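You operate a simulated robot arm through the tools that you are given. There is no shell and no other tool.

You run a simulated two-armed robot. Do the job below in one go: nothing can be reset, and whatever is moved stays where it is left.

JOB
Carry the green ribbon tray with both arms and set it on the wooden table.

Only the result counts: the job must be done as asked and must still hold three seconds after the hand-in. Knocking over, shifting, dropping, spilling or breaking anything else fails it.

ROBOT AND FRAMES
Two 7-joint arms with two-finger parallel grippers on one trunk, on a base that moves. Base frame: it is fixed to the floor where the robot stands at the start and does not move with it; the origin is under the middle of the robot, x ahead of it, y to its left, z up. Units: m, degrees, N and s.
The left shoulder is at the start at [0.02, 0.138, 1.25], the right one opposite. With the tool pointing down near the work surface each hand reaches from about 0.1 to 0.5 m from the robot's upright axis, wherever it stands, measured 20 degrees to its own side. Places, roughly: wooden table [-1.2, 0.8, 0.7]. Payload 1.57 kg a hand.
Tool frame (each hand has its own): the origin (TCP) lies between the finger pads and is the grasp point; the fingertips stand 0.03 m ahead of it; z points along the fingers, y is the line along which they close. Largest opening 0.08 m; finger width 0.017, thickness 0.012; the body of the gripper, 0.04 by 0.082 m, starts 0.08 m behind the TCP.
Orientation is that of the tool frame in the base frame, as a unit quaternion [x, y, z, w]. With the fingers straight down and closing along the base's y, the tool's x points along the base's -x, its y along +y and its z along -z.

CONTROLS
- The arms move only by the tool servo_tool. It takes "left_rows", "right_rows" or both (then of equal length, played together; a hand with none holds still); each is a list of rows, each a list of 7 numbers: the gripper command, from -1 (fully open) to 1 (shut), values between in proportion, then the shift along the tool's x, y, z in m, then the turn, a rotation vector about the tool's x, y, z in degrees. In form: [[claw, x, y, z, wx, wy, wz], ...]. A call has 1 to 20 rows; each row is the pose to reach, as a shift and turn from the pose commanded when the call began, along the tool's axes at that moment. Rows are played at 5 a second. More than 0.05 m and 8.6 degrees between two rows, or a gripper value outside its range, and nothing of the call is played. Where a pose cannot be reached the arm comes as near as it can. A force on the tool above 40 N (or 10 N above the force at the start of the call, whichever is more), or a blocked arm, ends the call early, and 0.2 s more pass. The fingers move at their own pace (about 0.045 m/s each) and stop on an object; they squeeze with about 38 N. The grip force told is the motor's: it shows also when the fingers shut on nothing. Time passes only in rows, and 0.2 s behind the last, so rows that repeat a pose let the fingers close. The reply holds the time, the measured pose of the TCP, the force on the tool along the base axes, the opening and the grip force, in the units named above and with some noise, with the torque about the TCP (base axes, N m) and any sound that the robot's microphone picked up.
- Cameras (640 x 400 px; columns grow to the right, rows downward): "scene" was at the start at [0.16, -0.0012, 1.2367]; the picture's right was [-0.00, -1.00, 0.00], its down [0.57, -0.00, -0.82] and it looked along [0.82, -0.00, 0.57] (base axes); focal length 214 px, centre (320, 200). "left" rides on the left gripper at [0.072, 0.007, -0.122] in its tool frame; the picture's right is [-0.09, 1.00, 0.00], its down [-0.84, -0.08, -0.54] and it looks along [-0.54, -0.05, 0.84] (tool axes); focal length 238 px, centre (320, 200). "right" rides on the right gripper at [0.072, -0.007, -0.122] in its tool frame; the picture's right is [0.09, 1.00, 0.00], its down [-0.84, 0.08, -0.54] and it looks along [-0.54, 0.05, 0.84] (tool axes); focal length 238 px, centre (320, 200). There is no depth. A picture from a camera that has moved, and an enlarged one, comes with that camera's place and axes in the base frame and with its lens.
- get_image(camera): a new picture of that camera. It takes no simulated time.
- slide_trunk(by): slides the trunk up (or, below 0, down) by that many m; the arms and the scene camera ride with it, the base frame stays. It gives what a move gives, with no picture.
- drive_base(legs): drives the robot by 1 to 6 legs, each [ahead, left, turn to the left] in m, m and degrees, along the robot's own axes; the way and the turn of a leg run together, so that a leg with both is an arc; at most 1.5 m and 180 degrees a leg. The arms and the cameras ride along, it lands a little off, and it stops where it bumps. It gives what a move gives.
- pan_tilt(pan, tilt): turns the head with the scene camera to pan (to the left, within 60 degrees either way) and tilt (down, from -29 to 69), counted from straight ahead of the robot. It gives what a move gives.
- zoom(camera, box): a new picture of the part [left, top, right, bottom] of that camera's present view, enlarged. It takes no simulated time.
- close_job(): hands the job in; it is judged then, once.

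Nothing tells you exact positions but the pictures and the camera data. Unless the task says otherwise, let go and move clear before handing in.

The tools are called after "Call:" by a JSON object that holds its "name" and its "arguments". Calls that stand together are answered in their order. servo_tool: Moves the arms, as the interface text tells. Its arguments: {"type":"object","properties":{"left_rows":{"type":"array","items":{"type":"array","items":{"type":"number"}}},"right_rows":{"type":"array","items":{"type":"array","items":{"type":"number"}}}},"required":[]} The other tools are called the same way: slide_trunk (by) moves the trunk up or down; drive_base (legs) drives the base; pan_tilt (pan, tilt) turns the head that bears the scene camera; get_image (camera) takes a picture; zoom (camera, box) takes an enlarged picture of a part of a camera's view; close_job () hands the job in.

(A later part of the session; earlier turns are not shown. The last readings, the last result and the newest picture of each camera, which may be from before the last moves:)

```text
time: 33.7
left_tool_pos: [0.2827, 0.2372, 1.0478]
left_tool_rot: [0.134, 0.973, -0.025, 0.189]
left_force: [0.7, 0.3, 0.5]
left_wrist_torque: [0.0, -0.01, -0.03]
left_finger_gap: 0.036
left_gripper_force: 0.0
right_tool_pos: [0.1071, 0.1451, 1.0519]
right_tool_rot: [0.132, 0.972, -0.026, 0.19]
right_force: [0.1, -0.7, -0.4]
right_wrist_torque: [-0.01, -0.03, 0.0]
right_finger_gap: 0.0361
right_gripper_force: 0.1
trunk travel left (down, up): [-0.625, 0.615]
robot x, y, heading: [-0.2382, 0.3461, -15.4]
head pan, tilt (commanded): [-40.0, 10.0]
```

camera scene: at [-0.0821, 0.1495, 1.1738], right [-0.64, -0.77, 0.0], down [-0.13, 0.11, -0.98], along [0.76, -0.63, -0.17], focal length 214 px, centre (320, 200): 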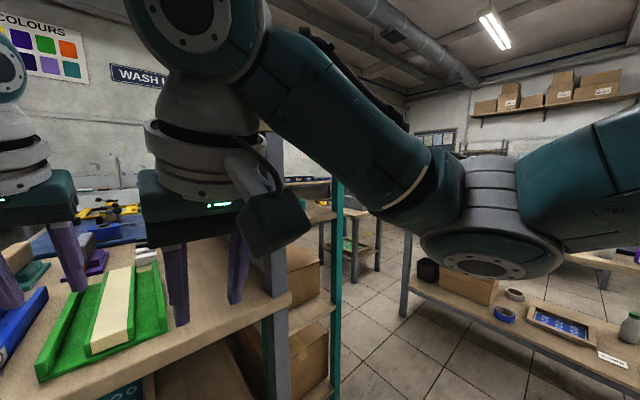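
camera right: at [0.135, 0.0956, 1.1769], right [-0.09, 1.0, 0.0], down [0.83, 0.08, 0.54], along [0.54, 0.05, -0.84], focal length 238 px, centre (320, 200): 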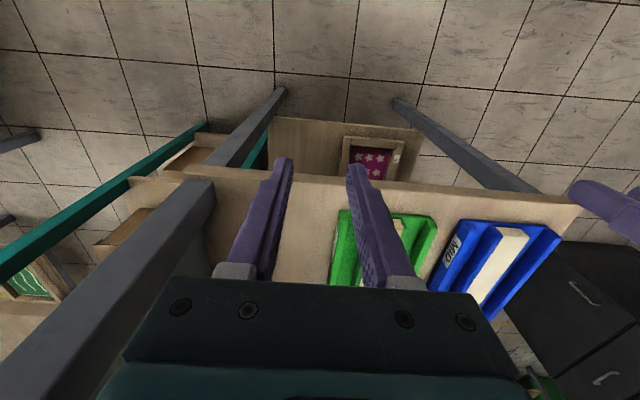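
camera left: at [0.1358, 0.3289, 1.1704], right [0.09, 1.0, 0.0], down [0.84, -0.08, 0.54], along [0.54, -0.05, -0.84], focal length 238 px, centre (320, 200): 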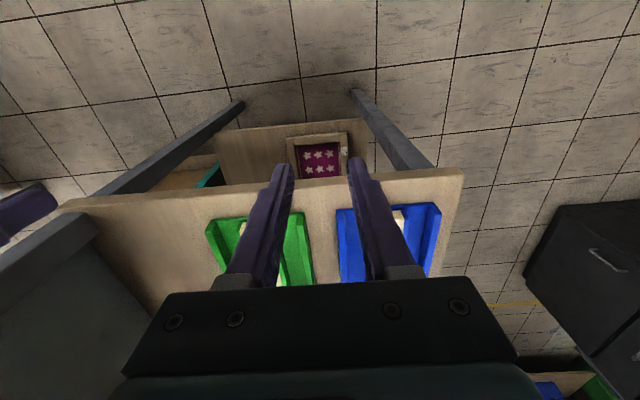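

Next I'll turn both tools back so their closing axis is across the rails, and set the spacing for the two grip points.

Call:
{"name": "servo_tool", "arguments": {"left_rows": [[0.1, 0.01, 0.011, -0.004, -1.9, 0, -4.8], [0.1, 0.02, 0.022, -0.008, -3.9, 0, -9.6], [0.1, 0.0305, 0.0323, -0.0123, -5.8, 0, -14.4], [0.1, 0.0305, 0.0323, -0.0123, -5.8, 0, -14.4]], "right_rows": [[0.1, -0.002, 0.002, 0.001, -1.9, 0, -4.8], [0.1, -0.004, 0.004, 0.002, -3.9, 0, -9.6], [0.1, -0.0064, 0.0051, 0.0026, -5.8, 0, -14.4], [0.1, -0.0064, 0.0051, 0.0026, -5.8, 0, -14.4]]}}

Call:
{"name": "get_image", "arguments": {"camera": "scene"}}

Call:
{"name": "get_image", "arguments": {"camera": "right"}}

Call:
{"name": "get_image", "arguments": {"camera": "left"}}

```text
time: 34.7
left_tool_pos: [0.2601, 0.2781, 1.0493]
left_tool_rot: [-0.001, 0.982, 0.0, 0.191]
left_force: [-0.3, 0.4, 0.1]
left_wrist_torque: [-0.01, -0.02, 0.0]
left_finger_gap: 0.0357
left_gripper_force: 0.1
right_tool_pos: [0.1147, 0.1483, 1.0516]
right_tool_rot: [0.0, 0.981, -0.001, 0.192]
right_force: [0.5, -1.2, 0.3]
right_wrist_torque: [0.01, -0.02, 0.02]
right_finger_gap: 0.036
right_gripper_force: 0.1
trunk travel left (down, up): [-0.625, 0.615]
robot x, y, heading: [-0.2375, 0.3415, -15.5]
head pan, tilt (commanded): [-40.0, 10.0]
```

```text
taken
camera scene: at [-0.0884, 0.2396, 1.1737], right [-0.82, -0.57, 0.0], down [-0.1, 0.14, -0.98], along [0.56, -0.81, -0.17], focal length 214 px, centre (320, 200)
```

scene: 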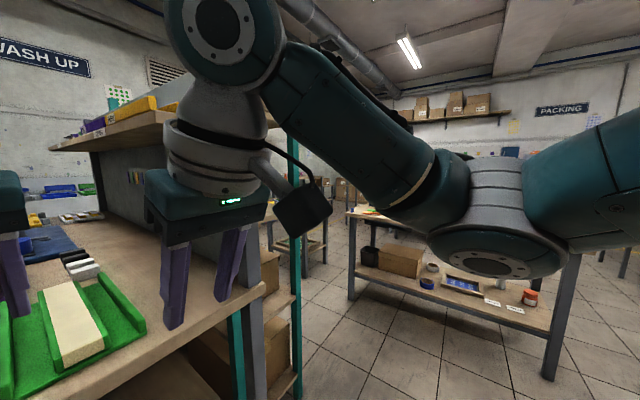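

```text
taken
camera right: at [0.0022, 0.1428, 1.1366], right [-0.09, 1.0, -0.04], down [0.57, 0.08, 0.82], along [0.82, 0.05, -0.58], focal length 238 px, centre (320, 200)
```

right: 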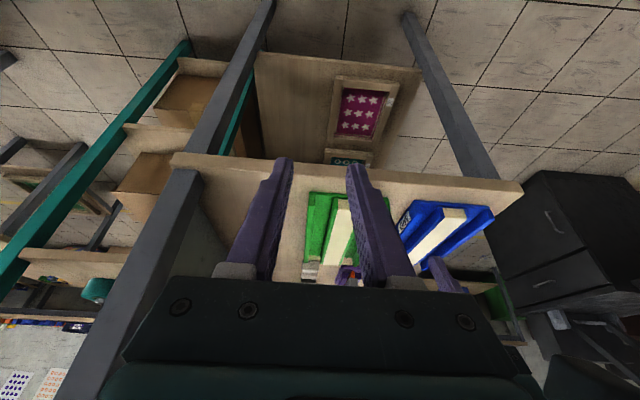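

```text
taken
camera left: at [0.1486, 0.2843, 1.1346], right [0.08, 1.0, 0.04], down [0.57, -0.08, 0.82], along [0.82, -0.05, -0.58], focal length 238 px, centre (320, 200)
```

left: 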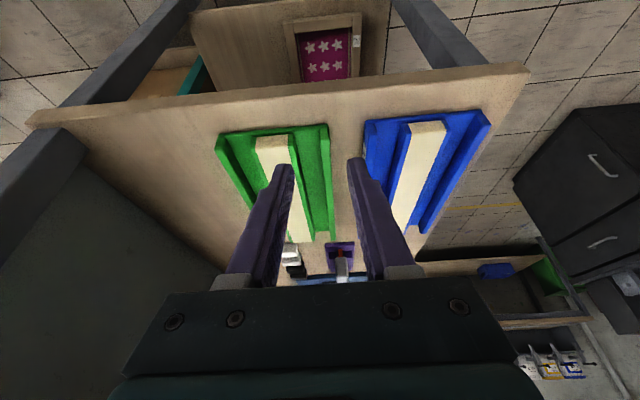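

Call:
{"name": "zoom", "arguments": {"camera": "left", "box": [190, 100, 390, 260]}}

Call:
{"name": "zoom", "arguments": {"camera": "right", "box": [250, 150, 450, 310]}}

```text
2.50 times, centred on (290, 180) of left
camera zoom: at [0.1486, 0.2843, 1.1346], right [0.08, 1.0, 0.04], down [0.57, -0.08, 0.82], along [0.82, -0.05, -0.58], focal length 596 px, centre (395, 250)
```

zoom: 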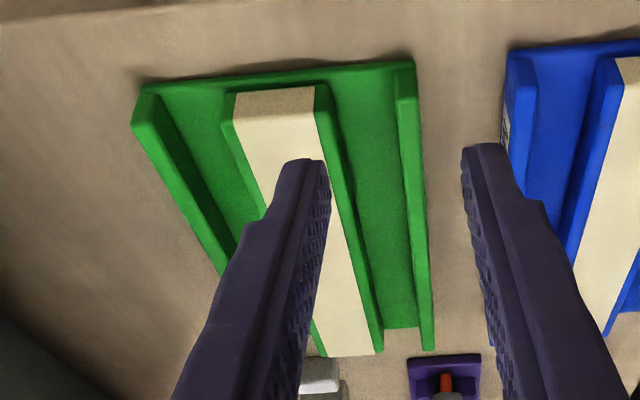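

```text
2.50 times, centred on (350, 230) of right
camera zoom: at [0.0022, 0.1428, 1.1366], right [-0.09, 1.0, -0.04], down [0.57, 0.08, 0.82], along [0.82, 0.05, -0.58], focal length 596 px, centre (245, 125)
```

zoom: 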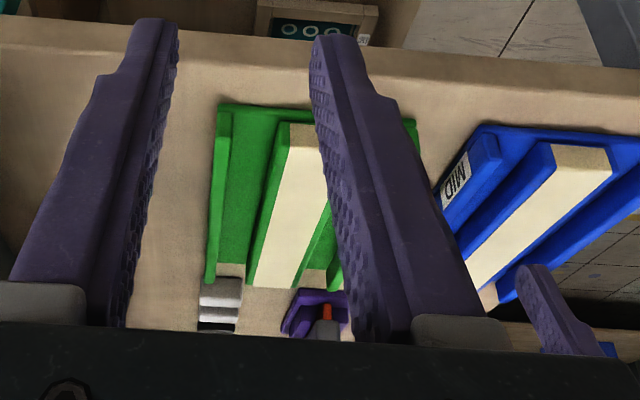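

The left rail is at y≈0.281 and the right at y≈0.149, with tops at about z 0.917. I'll lower the trunk 8.5 cm so the fingertips just clear the rails and the right wrist stays under the overhead shelf, then drive in part way.

Call:
{"name": "slide_trunk", "arguments": {"by": -0.085}}

Call:
{"name": "drive_base", "arguments": {"legs": [[0.1156, 0.032, 0]]}}

Call:
{"name": "get_image", "arguments": {"camera": "scene"}}

Call:
{"name": "get_image", "arguments": {"camera": "right"}}

Call:
{"name": "get_image", "arguments": {"camera": "left"}}

```text
time: 36.0
left_tool_pos: [0.2608, 0.2773, 0.9646]
left_tool_rot: [0.001, 0.982, 0.0, 0.19]
left_force: [-0.1, 0.3, 0.4]
left_wrist_torque: [-0.02, 0.02, -0.03]
left_finger_gap: 0.0361
left_gripper_force: 0.0
right_tool_pos: [0.114, 0.1504, 0.9654]
right_tool_rot: [-0.001, 0.981, -0.001, 0.192]
right_force: [0.2, -0.1, -0.1]
right_wrist_torque: [0.0, 0.01, -0.01]
right_finger_gap: 0.0359
right_gripper_force: 0.1
trunk travel left (down, up): [-0.54, 0.7]
robot x, y, heading: [-0.237, 0.3419, -15.1]
head pan, tilt (commanded): [-40.0, 10.0]
```

```text
time: 37.2
left_tool_pos: [0.381, 0.2768, 0.9637]
left_tool_rot: [0.001, 0.982, 0.0, 0.191]
left_force: [0.3, -0.2, -0.2]
left_wrist_torque: [0.03, 0.02, 0.0]
left_finger_gap: 0.0359
left_gripper_force: 0.1
right_tool_pos: [0.2342, 0.1478, 0.9663]
right_tool_rot: [0.001, 0.981, -0.001, 0.192]
right_force: [0.5, 0.2, -0.9]
right_wrist_torque: [-0.01, 0.01, 0.01]
right_finger_gap: 0.0358
right_gripper_force: 0.0
trunk travel left (down, up): [-0.54, 0.7]
robot x, y, heading: [-0.1143, 0.3445, -15.6]
head pan, tilt (commanded): [-40.0, 10.0]
```

```text
taken
camera scene: at [0.0311, 0.2399, 1.0888], right [-0.82, -0.57, 0.0], down [-0.1, 0.14, -0.98], along [0.56, -0.81, -0.17], focal length 214 px, centre (320, 200)
```

scene: 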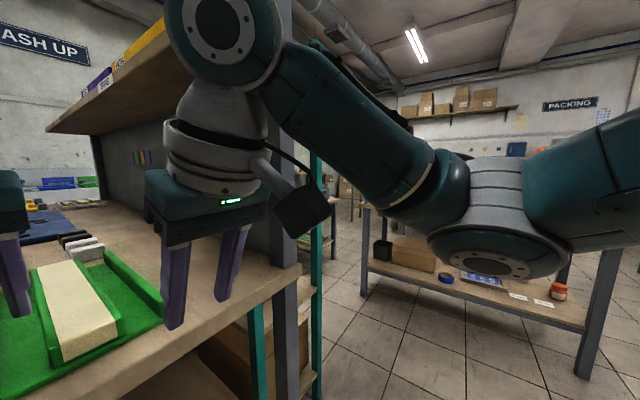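

```text
taken
camera right: at [0.1212, 0.1429, 1.0516], right [-0.08, 1.0, -0.04], down [0.57, 0.08, 0.82], along [0.82, 0.05, -0.58], focal length 238 px, centre (320, 200)
```

right: 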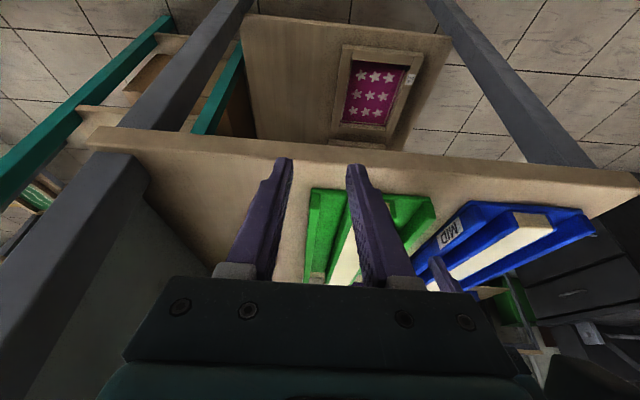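

```text
taken
camera left: at [0.2683, 0.2836, 1.0497], right [0.09, 1.0, 0.04], down [0.57, -0.08, 0.82], along [0.82, -0.05, -0.58], focal length 238 px, centre (320, 200)
```

left: 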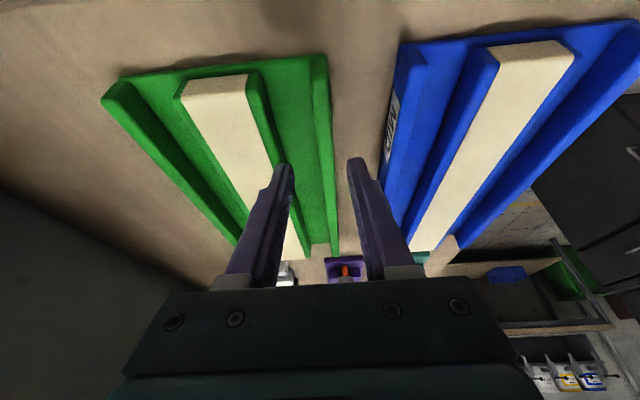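

Call:
{"name": "zoom", "arguments": {"camera": "left", "box": [240, 40, 400, 140]}}

Call:
{"name": "zoom", "arguments": {"camera": "right", "box": [260, 160, 420, 290]}}

Call:
{"name": "zoom", "arguments": {"camera": "left", "box": [240, 130, 400, 270]}}

```text
4.00 times, centred on (320, 90) of left
camera zoom: at [0.2683, 0.2836, 1.0497], right [0.09, 1.0, 0.04], down [0.57, -0.08, 0.82], along [0.82, -0.05, -0.58], focal length 953 px, centre (320, 640)
```

zoom: 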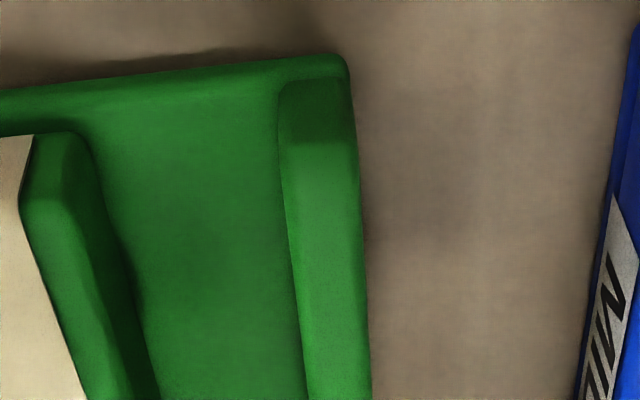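

```text
3.08 times, centred on (340, 225) of right
camera zoom: at [0.1212, 0.1429, 1.0516], right [-0.08, 1.0, -0.04], down [0.57, 0.08, 0.82], along [0.82, 0.05, -0.58], focal length 733 px, centre (258, 123)
```

zoom: 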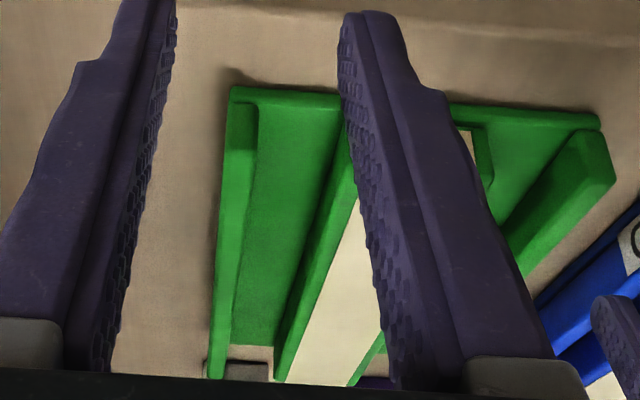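

```text
2.86 times, centred on (320, 200) of left
camera zoom: at [0.2683, 0.2836, 1.0497], right [0.09, 1.0, 0.04], down [0.57, -0.08, 0.82], along [0.82, -0.05, -0.58], focal length 681 px, centre (320, 200)
```

zoom: 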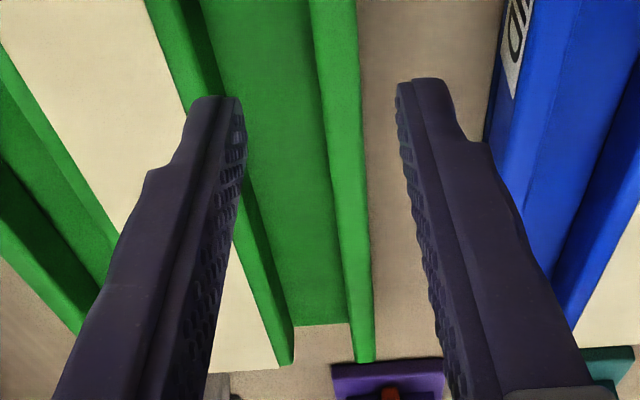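

The rails' y positions are now known to a few mm. The elbow and wrist have clearance, so I'll drive the remaining 15 cm.

Call:
{"name": "drive_base", "arguments": {"legs": [[0.1435, 0.044, 0]]}}

Call:
{"name": "get_image", "arguments": {"camera": "right"}}

Call:
{"name": "get_image", "arguments": {"camera": "left"}}

Call:
{"name": "get_image", "arguments": {"camera": "scene"}}

```text
time: 38.6
left_tool_pos: [0.5278, 0.2843, 0.9641]
left_tool_rot: [0.001, 0.982, 0.0, 0.19]
left_force: [0.0, -0.7, 0.0]
left_wrist_torque: [0.03, 0.01, -0.03]
left_finger_gap: 0.036
left_gripper_force: 0.0
right_tool_pos: [0.3828, 0.1566, 0.9652]
right_tool_rot: [0.001, 0.982, -0.001, 0.19]
right_force: [0.2, 0.6, 0.3]
right_wrist_torque: [0.04, 0.01, -0.01]
right_finger_gap: 0.036
right_gripper_force: 0.0
trunk travel left (down, up): [-0.54, 0.7]
robot x, y, heading: [0.0305, 0.3516, -14.8]
head pan, tilt (commanded): [-40.0, 10.0]
```

```text
taken
camera right: at [0.27, 0.1491, 1.0516], right [-0.09, 1.0, -0.04], down [0.57, 0.08, 0.82], along [0.82, 0.05, -0.58], focal length 238 px, centre (320, 200)
```

right: 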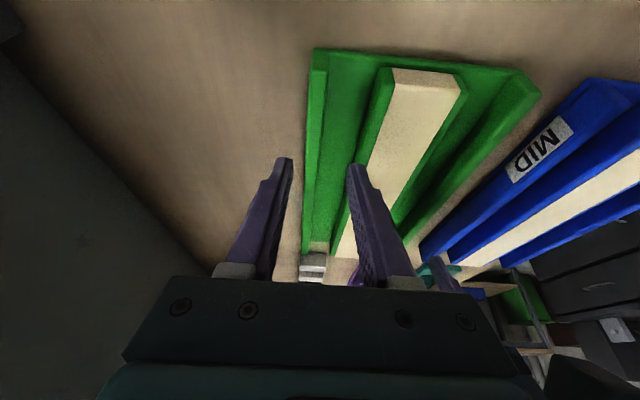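

```text
taken
camera left: at [0.4167, 0.2902, 1.0496], right [0.09, 1.0, 0.04], down [0.57, -0.08, 0.82], along [0.82, -0.05, -0.58], focal length 238 px, centre (320, 200)
```

left: 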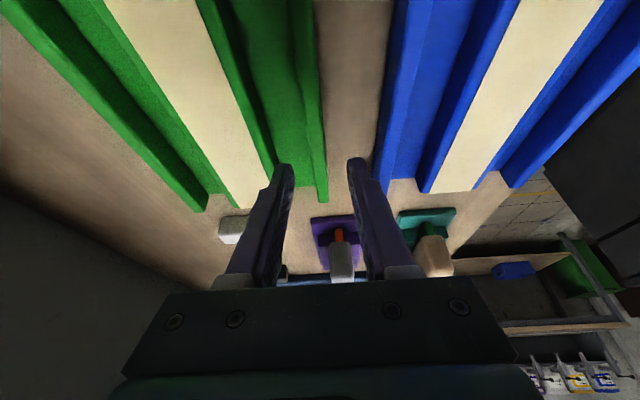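

```text
taken
camera scene: at [0.1796, 0.2459, 1.0888], right [-0.82, -0.57, 0.0], down [-0.1, 0.14, -0.98], along [0.56, -0.81, -0.17], focal length 214 px, centre (320, 200)
```

scene: 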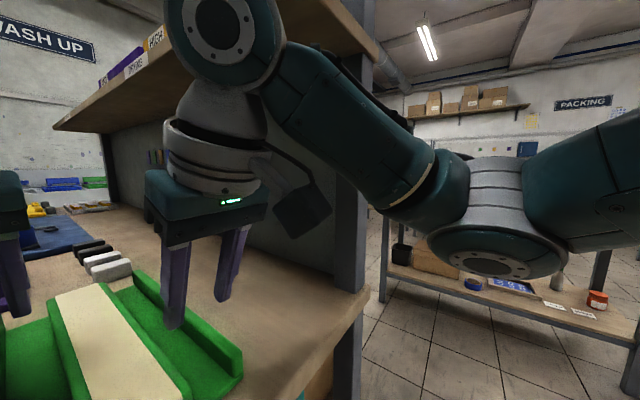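

Call:
{"name": "zoom", "arguments": {"camera": "left", "box": [240, 100, 400, 220]}}

Call:
{"name": "zoom", "arguments": {"camera": "right", "box": [240, 40, 400, 160]}}

Call:
{"name": "zoom", "arguments": {"camera": "right", "box": [240, 140, 400, 260]}}

```text
3.33 times, centred on (320, 160) of left
camera zoom: at [0.4167, 0.2902, 1.0496], right [0.09, 1.0, 0.04], down [0.57, -0.08, 0.82], along [0.82, -0.05, -0.58], focal length 794 px, centre (320, 333)
```

zoom: 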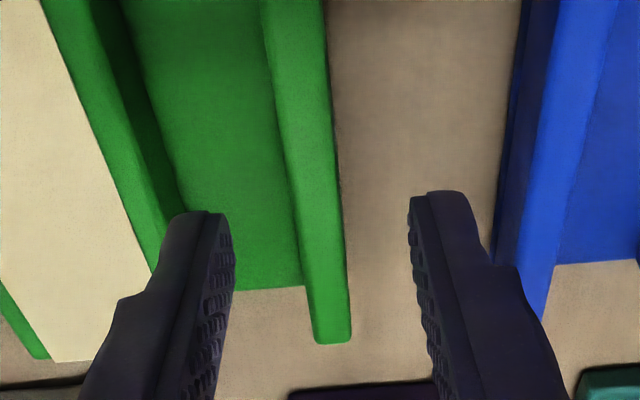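

```text
3.33 times, centred on (320, 100) of right
camera zoom: at [0.27, 0.1491, 1.0516], right [-0.09, 1.0, -0.04], down [0.57, 0.08, 0.82], along [0.82, 0.05, -0.58], focal length 794 px, centre (320, 533)
```

zoom: 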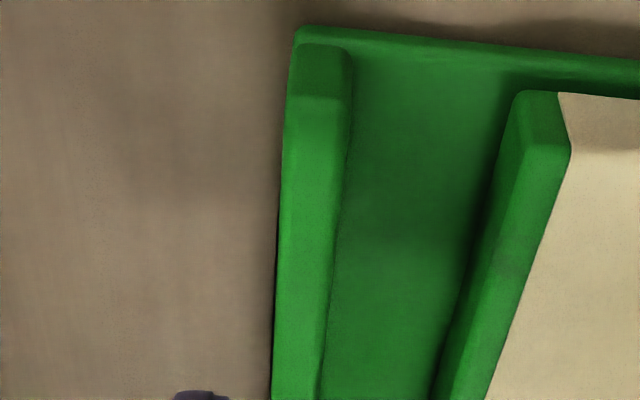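

```text
3.33 times, centred on (320, 200) of right
camera zoom: at [0.27, 0.1491, 1.0516], right [-0.09, 1.0, -0.04], down [0.57, 0.08, 0.82], along [0.82, 0.05, -0.58], focal length 794 px, centre (320, 200)
```

zoom: 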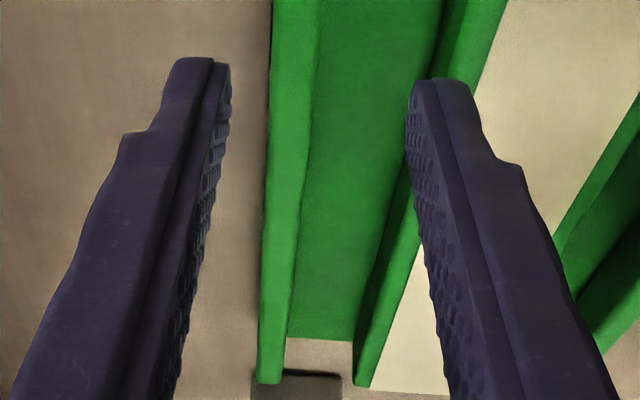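

Both hands are above their rails. The left needs about -2 mm and the right about -6 mm in y, plus about 12 mm forward. I'll adjust, then lower.

Call:
{"name": "servo_tool", "arguments": {"left_rows": [[0.1, -0.0055, -0.001, 0.002, 0, 0, 0], [0.1, -0.0111, -0.002, 0.0045, 0, 0, 0], [0.1, -0.0111, -0.002, 0.0045, 0, 0, 0]], "right_rows": [[0.1, -0.0055, -0.003, 0.002, 0, 0, 0], [0.1, -0.0111, -0.006, 0.0045, 0, 0, 0], [0.1, -0.0111, -0.006, 0.0045, 0, 0, 0]]}}

Call:
{"name": "slide_trunk", "arguments": {"by": -0.028}}

Call:
{"name": "get_image", "arguments": {"camera": "left"}}

Call:
{"name": "get_image", "arguments": {"camera": "right"}}

```text
time: 39.4
left_tool_pos: [0.5396, 0.283, 0.9638]
left_tool_rot: [0.001, 0.982, 0.0, 0.191]
left_force: [-0.4, -0.3, -0.4]
left_wrist_torque: [0.0, -0.03, 0.03]
left_finger_gap: 0.0362
left_gripper_force: 0.1
right_tool_pos: [0.3947, 0.1498, 0.9661]
right_tool_rot: [0.0, 0.982, -0.001, 0.191]
right_force: [-0.6, 0.3, -0.1]
right_wrist_torque: [0.0, -0.03, -0.01]
right_finger_gap: 0.0362
right_gripper_force: 0.1
trunk travel left (down, up): [-0.54, 0.7]
robot x, y, heading: [0.0289, 0.3496, -15.2]
head pan, tilt (commanded): [-40.0, 10.0]
```

```text
time: 40.1
left_tool_pos: [0.5398, 0.2823, 0.9376]
left_tool_rot: [0.0, 0.982, 0.0, 0.191]
left_force: [0.0, 0.1, -0.6]
left_wrist_torque: [0.0, 0.0, 0.02]
left_finger_gap: 0.0362
left_gripper_force: 0.1
right_tool_pos: [0.3951, 0.1497, 0.9382]
right_tool_rot: [-0.001, 0.981, 0.0, 0.192]
right_force: [-0.5, 0.1, -1.1]
right_wrist_torque: [0.02, 0.01, 0.03]
right_finger_gap: 0.0363
right_gripper_force: 0.1
trunk travel left (down, up): [-0.512, 0.728]
robot x, y, heading: [0.0261, 0.3493, -15.2]
head pan, tilt (commanded): [-40.0, 10.0]
```

```text
taken
camera left: at [0.4279, 0.2887, 1.0224], right [0.09, 1.0, 0.04], down [0.57, -0.08, 0.82], along [0.81, -0.05, -0.58], focal length 238 px, centre (320, 200)
```

left: 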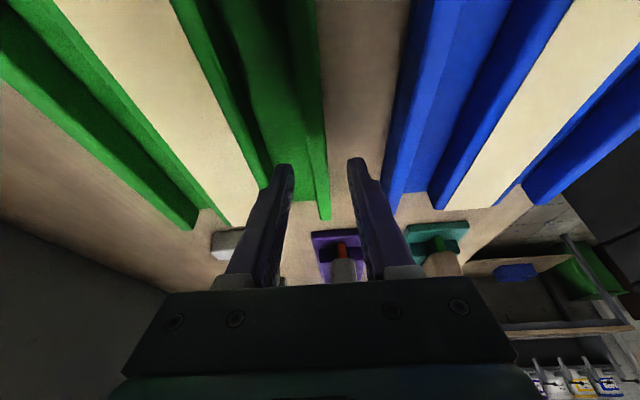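

```text
taken
camera right: at [0.2817, 0.1431, 1.0242], right [-0.09, 1.0, -0.04], down [0.57, 0.08, 0.82], along [0.82, 0.05, -0.58], focal length 238 px, centre (320, 200)
```

right: 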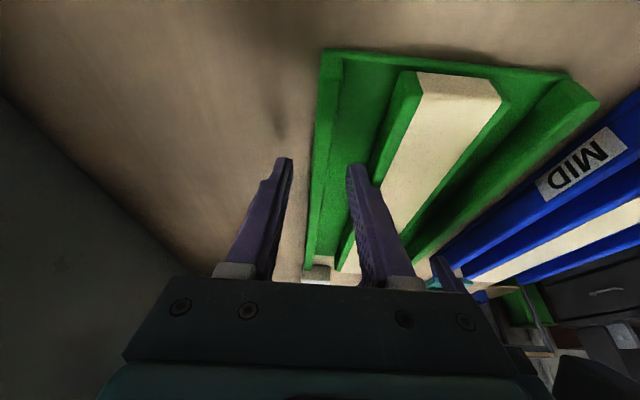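

Call:
{"name": "zoom", "arguments": {"camera": "left", "box": [240, 120, 400, 240]}}

Call:
{"name": "zoom", "arguments": {"camera": "right", "box": [240, 120, 400, 240]}}

```text
3.33 times, centred on (320, 180) of left
camera zoom: at [0.4279, 0.2887, 1.0224], right [0.09, 1.0, 0.04], down [0.57, -0.08, 0.82], along [0.81, -0.05, -0.58], focal length 794 px, centre (320, 267)
```

zoom: 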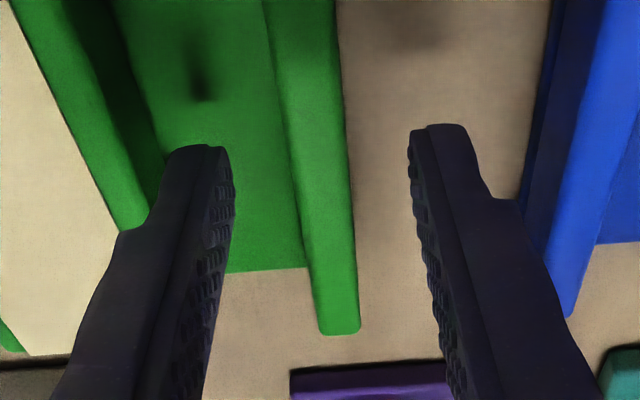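

```text
3.33 times, centred on (320, 180) of right
camera zoom: at [0.2817, 0.1431, 1.0242], right [-0.09, 1.0, -0.04], down [0.57, 0.08, 0.82], along [0.82, 0.05, -0.58], focal length 794 px, centre (320, 267)
```

zoom: 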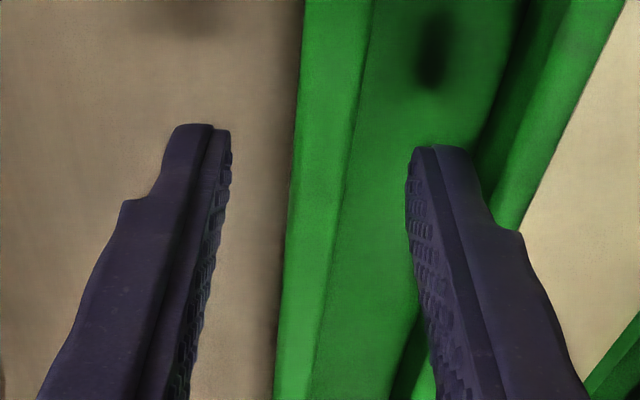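

Both pairs of fingers straddle their rails, centred to about 1 mm. I'll narrow the opening slightly for clearance in the channel and lower further, checking forces.

Call:
{"name": "servo_tool", "arguments": {"left_rows": [[0.25, 0, 0, 0, 0, 0, 0], [0.25, 0, 0, 0, 0, 0, 0]], "right_rows": [[0.25, 0, 0, 0, 0, 0, 0], [0.25, 0, 0, 0, 0, 0, 0]]}}

Call:
{"name": "slide_trunk", "arguments": {"by": -0.013}}

Call:
{"name": "zoom", "arguments": {"camera": "left", "box": [240, 120, 400, 240]}}

Call:
{"name": "zoom", "arguments": {"camera": "right", "box": [240, 120, 400, 240]}}

```text
time: 40.7
left_tool_pos: [0.5399, 0.2823, 0.9372]
left_tool_rot: [0.001, 0.982, 0.0, 0.19]
left_force: [-0.4, -1.2, 0.1]
left_wrist_torque: [0.0, 0.0, 0.01]
left_finger_gap: 0.03
left_gripper_force: 0.1
right_tool_pos: [0.3947, 0.1498, 0.9392]
right_tool_rot: [0.0, 0.981, -0.001, 0.192]
right_force: [0.4, -0.7, 0.8]
right_wrist_torque: [0.01, -0.01, -0.02]
right_finger_gap: 0.0299
right_gripper_force: 0.0
trunk travel left (down, up): [-0.512, 0.728]
robot x, y, heading: [0.0288, 0.3503, -15.0]
head pan, tilt (commanded): [-40.0, 10.0]
```

```text
time: 41.3
left_tool_pos: [0.5406, 0.2829, 0.9239]
left_tool_rot: [0.001, 0.982, 0.0, 0.191]
left_force: [0.3, 0.1, -0.6]
left_wrist_torque: [0.02, 0.03, 0.0]
left_finger_gap: 0.0299
left_gripper_force: 0.0
right_tool_pos: [0.3953, 0.1493, 0.9252]
right_tool_rot: [-0.001, 0.981, 0.0, 0.192]
right_force: [-0.8, 0.4, 0.2]
right_wrist_torque: [-0.01, 0.06, 0.0]
right_finger_gap: 0.03
right_gripper_force: 0.1
trunk travel left (down, up): [-0.499, 0.741]
robot x, y, heading: [0.0294, 0.3515, -15.4]
head pan, tilt (commanded): [-40.0, 10.0]
```

```text
3.33 times, centred on (320, 180) of left
camera zoom: at [0.4279, 0.2887, 1.0094], right [0.09, 1.0, 0.04], down [0.57, -0.08, 0.82], along [0.81, -0.05, -0.58], focal length 794 px, centre (320, 267)
```

zoom: 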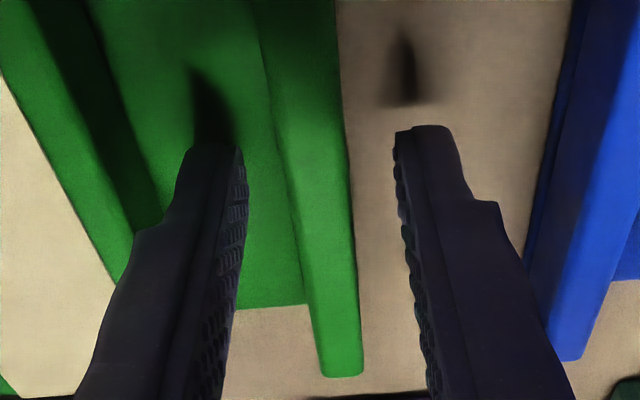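

```text
3.33 times, centred on (320, 180) of right
camera zoom: at [0.2817, 0.1431, 1.0112], right [-0.09, 1.0, -0.04], down [0.57, 0.08, 0.82], along [0.82, 0.05, -0.58], focal length 794 px, centre (320, 267)
```

zoom: 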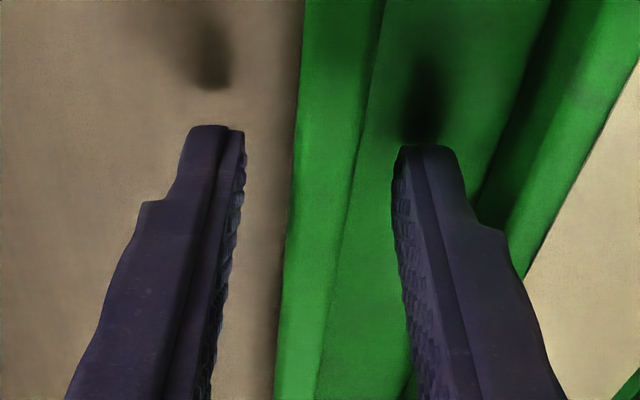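

The fingertips are just above the plate, with about 2 cm of rail between the pads. I'll go 3 mm lower and close both grippers together.

Call:
{"name": "slide_trunk", "arguments": {"by": -0.003}}

Call:
{"name": "servo_tool", "arguments": {"left_rows": [[0.5, 0, 0, 0, 0, 0, 0], [0.7, 0, 0, 0, 0, 0, 0], [1, 0, 0, 0, 0, 0, 0], [1, 0, 0, 0, 0, 0, 0], [1, 0, 0, 0, 0, 0, 0], [1, 0, 0, 0, 0, 0, 0]], "right_rows": [[0.5, 0, 0, 0, 0, 0, 0], [0.7, 0, 0, 0, 0, 0, 0], [1, 0, 0, 0, 0, 0, 0], [1, 0, 0, 0, 0, 0, 0], [1, 0, 0, 0, 0, 0, 0], [1, 0, 0, 0, 0, 0, 0]]}}

Call:
{"name": "get_image", "arguments": {"camera": "left"}}

Call:
{"name": "get_image", "arguments": {"camera": "right"}}

```text
time: 41.8
left_tool_pos: [0.5393, 0.2819, 0.9212]
left_tool_rot: [0.001, 0.982, 0.0, 0.191]
left_force: [-0.3, -0.2, 0.3]
left_wrist_torque: [0.02, 0.01, 0.01]
left_finger_gap: 0.03
left_gripper_force: 0.1
right_tool_pos: [0.3945, 0.1498, 0.9213]
right_tool_rot: [0.0, 0.981, -0.001, 0.192]
right_force: [-0.2, 0.2, -0.2]
right_wrist_torque: [0.0, 0.01, 0.02]
right_finger_gap: 0.0301
right_gripper_force: 0.0
trunk travel left (down, up): [-0.496, 0.744]
robot x, y, heading: [0.0262, 0.35, -15.2]
head pan, tilt (commanded): [-40.0, 10.0]
```

```text
time: 43.2
left_tool_pos: [0.5388, 0.2826, 0.922]
left_tool_rot: [0.0, 0.982, 0.001, 0.191]
left_force: [0.5, -2.8, 0.2]
left_wrist_torque: [-0.05, -0.01, 0.03]
left_finger_gap: 0.0117
left_gripper_force: 29.4
right_tool_pos: [0.3942, 0.1493, 0.922]
right_tool_rot: [0.0, 0.982, -0.001, 0.191]
right_force: [-0.4, 1.7, 1.2]
right_wrist_torque: [0.08, 0.02, 0.06]
right_finger_gap: 0.0115
right_gripper_force: 29.4
trunk travel left (down, up): [-0.496, 0.744]
robot x, y, heading: [0.0323, 0.3486, -15.3]
head pan, tilt (commanded): [-40.0, 10.0]
```

```text
taken
camera left: at [0.4277, 0.2886, 1.0064], right [0.09, 1.0, 0.03], down [0.57, -0.08, 0.82], along [0.81, -0.05, -0.58], focal length 238 px, centre (320, 200)
```

left: 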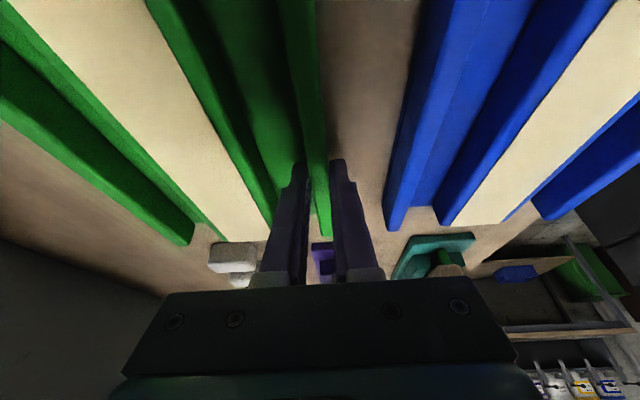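

```text
taken
camera right: at [0.2816, 0.1432, 1.0083], right [-0.09, 1.0, -0.04], down [0.57, 0.08, 0.82], along [0.82, 0.05, -0.58], focal length 238 px, centre (320, 200)
```

right: 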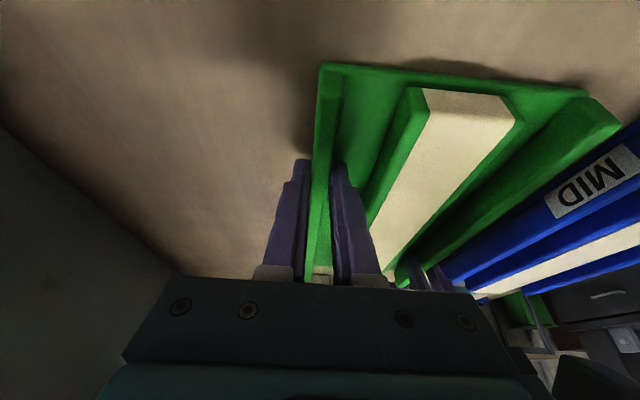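

Both grippers hold the rails, with gaps of about 11.6 mm and force on both. I'll lift a little with the trunk and check how the tray behaves.

Call:
{"name": "slide_trunk", "arguments": {"by": 0.012}}

Call:
{"name": "get_image", "arguments": {"camera": "left"}}

Call:
{"name": "get_image", "arguments": {"camera": "right"}}

```text
time: 43.8
left_tool_pos: [0.5387, 0.2825, 0.9332]
left_tool_rot: [0.001, 0.982, 0.0, 0.19]
left_force: [-1.1, -2.0, -1.8]
left_wrist_torque: [-0.06, -0.12, 0.1]
left_finger_gap: 0.0115
left_gripper_force: 28.7
right_tool_pos: [0.3942, 0.1506, 0.9345]
right_tool_rot: [0.0, 0.982, -0.001, 0.191]
right_force: [0.9, 2.7, -1.4]
right_wrist_torque: [0.06, 0.1, 0.09]
right_finger_gap: 0.0114
right_gripper_force: 29.4
trunk travel left (down, up): [-0.508, 0.732]
robot x, y, heading: [0.032, 0.3483, -15.4]
head pan, tilt (commanded): [-40.0, 10.0]
```

```text
taken
camera left: at [0.4273, 0.2888, 1.0181], right [0.09, 1.0, 0.04], down [0.57, -0.08, 0.82], along [0.81, -0.05, -0.58], focal length 238 px, centre (320, 200)
```

left: 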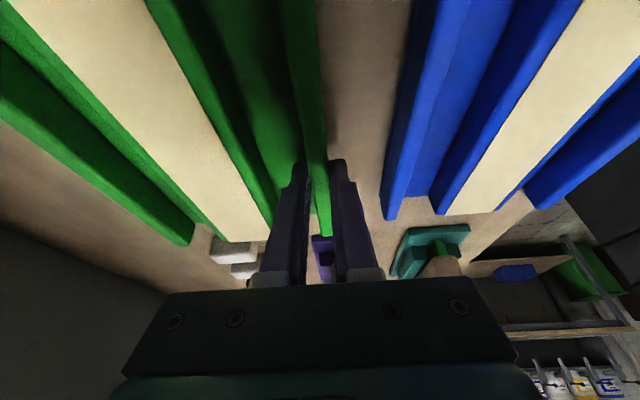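

```text
taken
camera right: at [0.2812, 0.1434, 1.0201], right [-0.09, 1.0, -0.04], down [0.57, 0.08, 0.82], along [0.82, 0.05, -0.58], focal length 238 px, centre (320, 200)
```

right: 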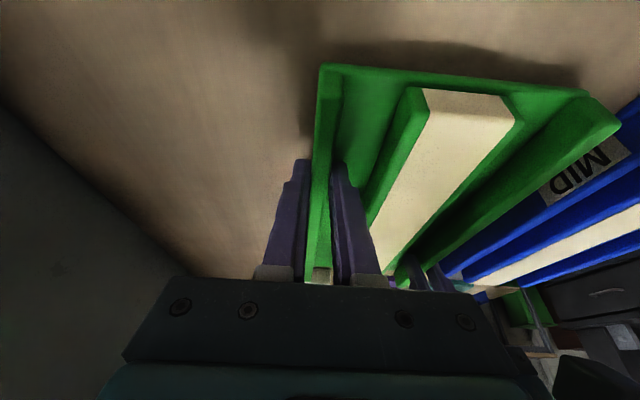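

The tray is level in both grippers and weighs only about 0.3 kg. I'll lift 2 cm more, still under the overhead shelf, and back straight out along -x.

Call:
{"name": "slide_trunk", "arguments": {"by": 0.02}}

Call:
{"name": "drive_base", "arguments": {"legs": [[-0.1928, -0.0531, 0]]}}

Call:
{"name": "get_image", "arguments": {"camera": "left"}}

Call:
{"name": "get_image", "arguments": {"camera": "right"}}

```text
time: 44.5
left_tool_pos: [0.5391, 0.2828, 0.9529]
left_tool_rot: [0.002, 0.982, 0.0, 0.19]
left_force: [-1.3, -3.3, -1.8]
left_wrist_torque: [-0.1, 0.07, 0.06]
left_finger_gap: 0.0116
left_gripper_force: 29.2
right_tool_pos: [0.3934, 0.1504, 0.9551]
right_tool_rot: [0.0, 0.982, -0.001, 0.191]
right_force: [2.4, 1.4, -1.7]
right_wrist_torque: [0.06, -0.02, 0.09]
right_finger_gap: 0.0118
right_gripper_force: 28.9
trunk travel left (down, up): [-0.528, 0.712]
robot x, y, heading: [0.0304, 0.3497, -15.2]
head pan, tilt (commanded): [-40.0, 10.0]
```

```text
time: 46.1
left_tool_pos: [0.3399, 0.2806, 0.9521]
left_tool_rot: [0.001, 0.982, -0.001, 0.19]
left_force: [-1.9, -3.6, -1.5]
left_wrist_torque: [-0.01, 0.06, 0.05]
left_finger_gap: 0.0116
left_gripper_force: 28.7
right_tool_pos: [0.1954, 0.1495, 0.954]
right_tool_rot: [0.001, 0.981, 0.0, 0.192]
right_force: [2.9, 3.0, -2.3]
right_wrist_torque: [0.13, -0.09, 0.11]
right_finger_gap: 0.0115
right_gripper_force: 28.7
trunk travel left (down, up): [-0.528, 0.712]
robot x, y, heading: [-0.1702, 0.3485, -15.2]
head pan, tilt (commanded): [-40.0, 10.0]
```

```text
taken
camera left: at [0.2282, 0.2872, 1.0382], right [0.09, 1.0, 0.03], down [0.57, -0.08, 0.82], along [0.81, -0.05, -0.58], focal length 238 px, centre (320, 200)
```

left: 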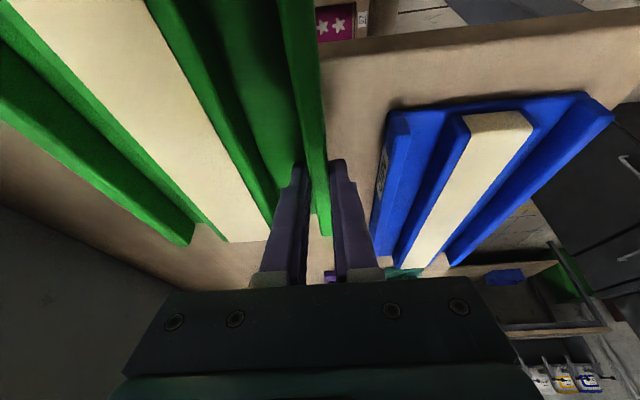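

```text
taken
camera right: at [0.0818, 0.1421, 1.0401], right [-0.08, 1.0, -0.04], down [0.57, 0.08, 0.82], along [0.82, 0.05, -0.58], focal length 238 px, centre (320, 200)
```

right: 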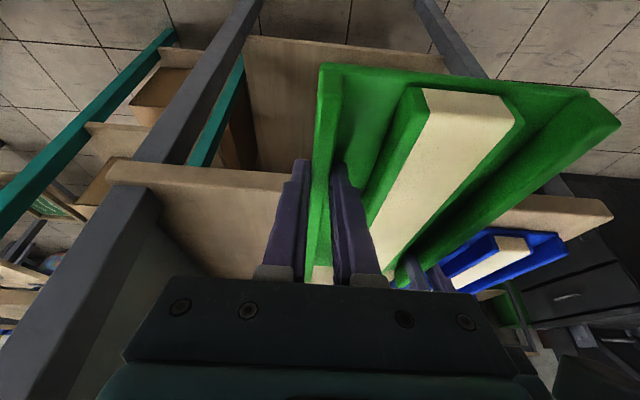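

The tray is steady in both hands. I'll back out the rest of the way and raise it for the turn.

Call:
{"name": "drive_base", "arguments": {"legs": [[-0.2123, -0.0577, 0]]}}

Call:
{"name": "slide_trunk", "arguments": {"by": 0.08}}

Call:
{"name": "pan_tilt", "arguments": {"pan": 0, "tilt": 35}}

Call:
{"name": "get_image", "arguments": {"camera": "scene"}}

```text
time: 47.8
left_tool_pos: [0.1241, 0.2793, 0.9528]
left_tool_rot: [0.001, 0.982, 0.001, 0.191]
left_force: [-0.4, -1.1, -2.6]
left_wrist_torque: [-0.03, -0.06, 0.05]
left_finger_gap: 0.0115
left_gripper_force: 29.0
right_tool_pos: [-0.0203, 0.1477, 0.9546]
right_tool_rot: [0.001, 0.982, 0.0, 0.191]
right_force: [0.1, 1.4, -0.7]
right_wrist_torque: [0.08, 0.04, 0.05]
right_finger_gap: 0.0117
right_gripper_force: 29.1
trunk travel left (down, up): [-0.528, 0.712]
robot x, y, heading: [-0.3818, 0.3473, -15.2]
head pan, tilt (commanded): [-40.0, 10.0]
```

```text
time: 48.9
left_tool_pos: [0.1258, 0.2789, 1.0332]
left_tool_rot: [0.002, 0.982, 0.0, 0.191]
left_force: [0.0, -1.1, -1.6]
left_wrist_torque: [0.01, -0.01, 0.04]
left_finger_gap: 0.0115
left_gripper_force: 28.1
right_tool_pos: [-0.0211, 0.1484, 1.0346]
right_tool_rot: [0.001, 0.982, -0.001, 0.191]
right_force: [1.2, 0.0, -0.9]
right_wrist_torque: [0.07, 0.03, 0.07]
right_finger_gap: 0.0114
right_gripper_force: 29.2
trunk travel left (down, up): [-0.608, 0.632]
robot x, y, heading: [-0.387, 0.3468, -15.2]
head pan, tilt (commanded): [-40.0, 10.0]
```

```text
time: 50.0
left_tool_pos: [0.1258, 0.2792, 1.0327]
left_tool_rot: [0.002, 0.982, -0.001, 0.19]
left_force: [-1.3, -1.3, -1.9]
left_wrist_torque: [-0.02, 0.02, 0.09]
left_finger_gap: 0.0115
left_gripper_force: 29.5
right_tool_pos: [-0.0208, 0.1479, 1.0344]
right_tool_rot: [0.001, 0.981, -0.001, 0.192]
right_force: [-0.4, 1.2, -1.7]
right_wrist_torque: [0.08, -0.03, 0.06]
right_finger_gap: 0.0117
right_gripper_force: 29.1
trunk travel left (down, up): [-0.608, 0.632]
robot x, y, heading: [-0.3887, 0.3468, -15.3]
head pan, tilt (commanded): [0.0, 35.0]
```

```text
taken
camera scene: at [-0.2029, 0.2977, 1.1166], right [-0.27, -0.96, 0.0], down [-0.55, 0.15, -0.82], along [0.79, -0.22, -0.57], focal length 214 px, centre (320, 200)
```

scene: 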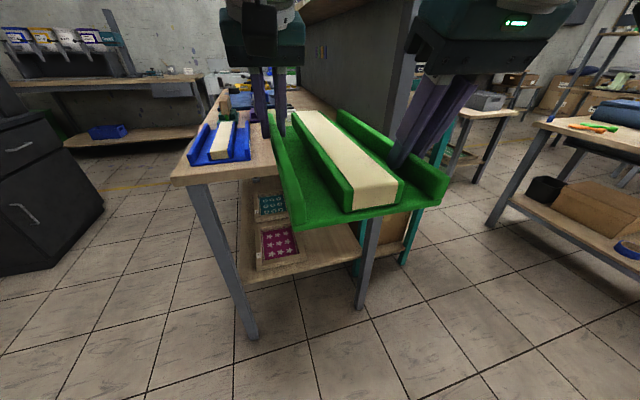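

The tray rides level in both hands. Turning about 180° to the left nearly in place brings it over the free corner of the wooden table, so I'll turn in two stages and check between them.

Call:
{"name": "drive_base", "arguments": {"legs": [[0, 0, 60], [0, 0, 60]]}}

Call:
{"name": "get_image", "arguments": {"camera": "scene"}}

Call:
{"name": "get_image", "arguments": {"camera": "right"}}

Call:
{"name": "get_image", "arguments": {"camera": "left"}}

```text
time: 55.7
left_tool_pos: [-0.5827, 0.8233, 1.0319]
left_tool_rot: [0.85, -0.49, -0.165, -0.095]
left_force: [1.7, 0.6, -1.3]
left_wrist_torque: [0.1, 0.03, 0.06]
left_finger_gap: 0.0118
left_gripper_force: 28.5
right_tool_pos: [-0.3964, 0.7646, 1.0351]
right_tool_rot: [0.851, -0.489, -0.166, -0.096]
right_force: [-0.5, -0.1, -1.2]
right_wrist_torque: [-0.09, -0.07, 0.0]
right_finger_gap: 0.0116
right_gripper_force: 29.0
trunk travel left (down, up): [-0.608, 0.632]
robot x, y, heading: [-0.3869, 0.3495, 104.9]
head pan, tilt (commanded): [0.0, 35.0]
```

```text
taken
camera scene: at [-0.4324, 0.5289, 1.1165], right [0.97, 0.26, 0.0], down [0.15, -0.55, -0.82], along [-0.21, 0.79, -0.57], focal length 214 px, centre (320, 200)
```

scene: 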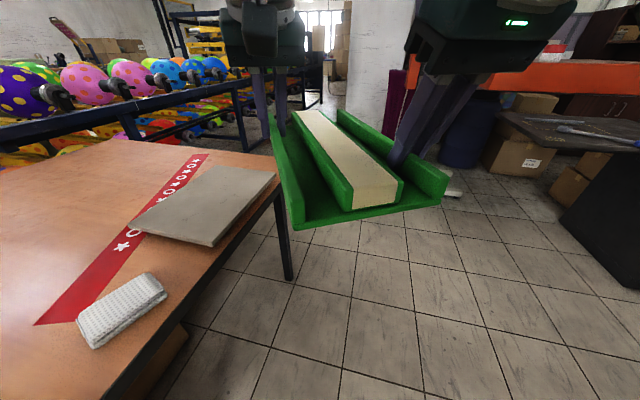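

```text
taken
camera right: at [-0.3334, 0.6706, 1.1203], right [-0.82, -0.57, -0.04], down [-0.36, 0.45, 0.82], along [-0.45, 0.68, -0.58], focal length 238 px, centre (320, 200)
```

right: 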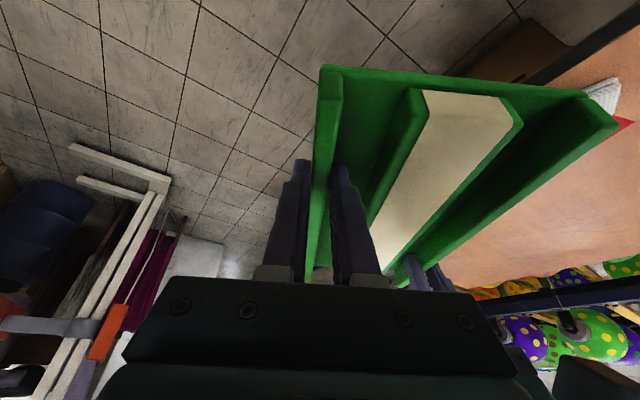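

```text
taken
camera left: at [-0.5311, 0.7228, 1.1184], right [-0.9, -0.43, 0.03], down [-0.22, 0.53, 0.82], along [-0.37, 0.73, -0.58], focal length 238 px, centre (320, 200)
```

left: 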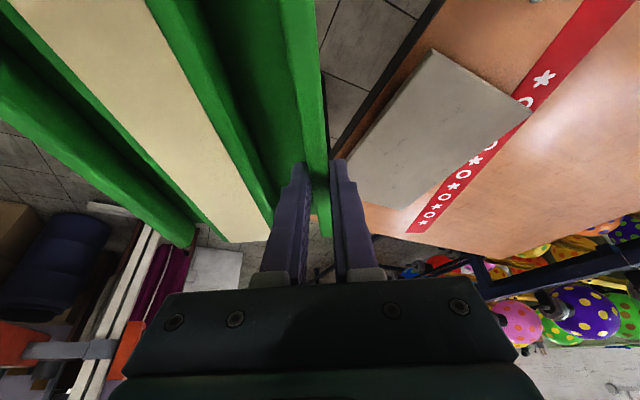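

The tray is still level. I now have better positions for the sponge and strip, with their nearest points at y≈0.573. I'll complete the turn.

Call:
{"name": "drive_base", "arguments": {"legs": [[0, 0, 60]]}}

Call:
{"name": "get_image", "arguments": {"camera": "scene"}}

Call:
{"name": "get_image", "arguments": {"camera": "right"}}

Call:
{"name": "get_image", "arguments": {"camera": "left"}}

```text
time: 58.8
left_tool_pos: [-0.8943, 0.4091, 1.033]
left_tool_rot: [0.982, 0.006, -0.19, 0.0]
left_force: [-0.7, 0.5, -0.7]
left_wrist_torque: [0.06, 0.08, 0.07]
left_finger_gap: 0.0115
left_gripper_force: 29.4
right_tool_pos: [-0.7516, 0.5434, 1.0346]
right_tool_rot: [0.982, 0.006, -0.191, 0.0]
right_force: [-0.1, -0.1, -0.5]
right_wrist_torque: [-0.05, -0.09, 0.02]
right_finger_gap: 0.0116
right_gripper_force: 29.3
trunk travel left (down, up): [-0.608, 0.632]
robot x, y, heading: [-0.3852, 0.3485, 165.4]
head pan, tilt (commanded): [0.0, 35.0]
```

```text
taken
camera scene: at [-0.5656, 0.3946, 1.1165], right [0.25, 0.97, 0.0], down [0.56, -0.14, -0.82], along [-0.79, 0.21, -0.57], focal length 214 px, centre (320, 200)
```

scene: 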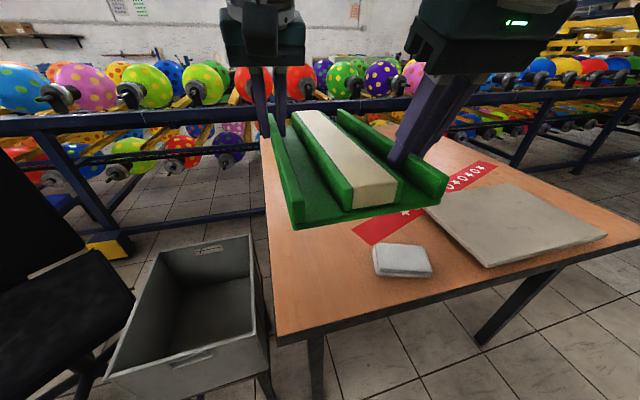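

```text
taken
camera right: at [-0.6396, 0.5519, 1.1203], right [0.1, -0.99, -0.04], down [-0.57, -0.09, 0.82], along [-0.82, -0.06, -0.58], focal length 238 px, centre (320, 200)
```

right: 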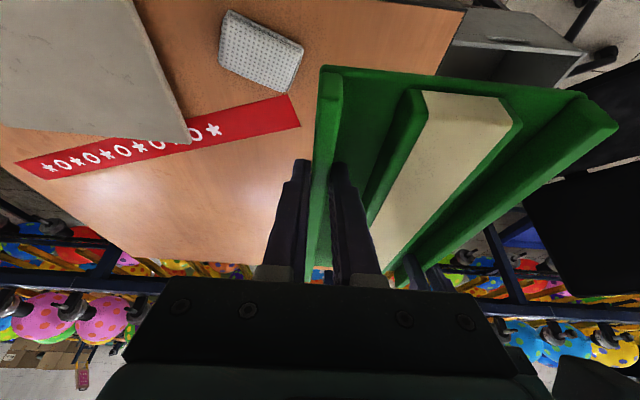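

```text
taken
camera left: at [-0.782, 0.4045, 1.1185], right [-0.07, -1.0, 0.03], down [-0.57, 0.07, 0.82], along [-0.82, 0.04, -0.58], focal length 238 px, centre (320, 200)
```

left: 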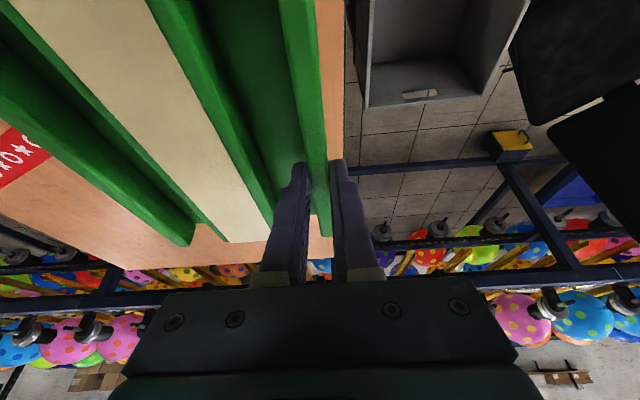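

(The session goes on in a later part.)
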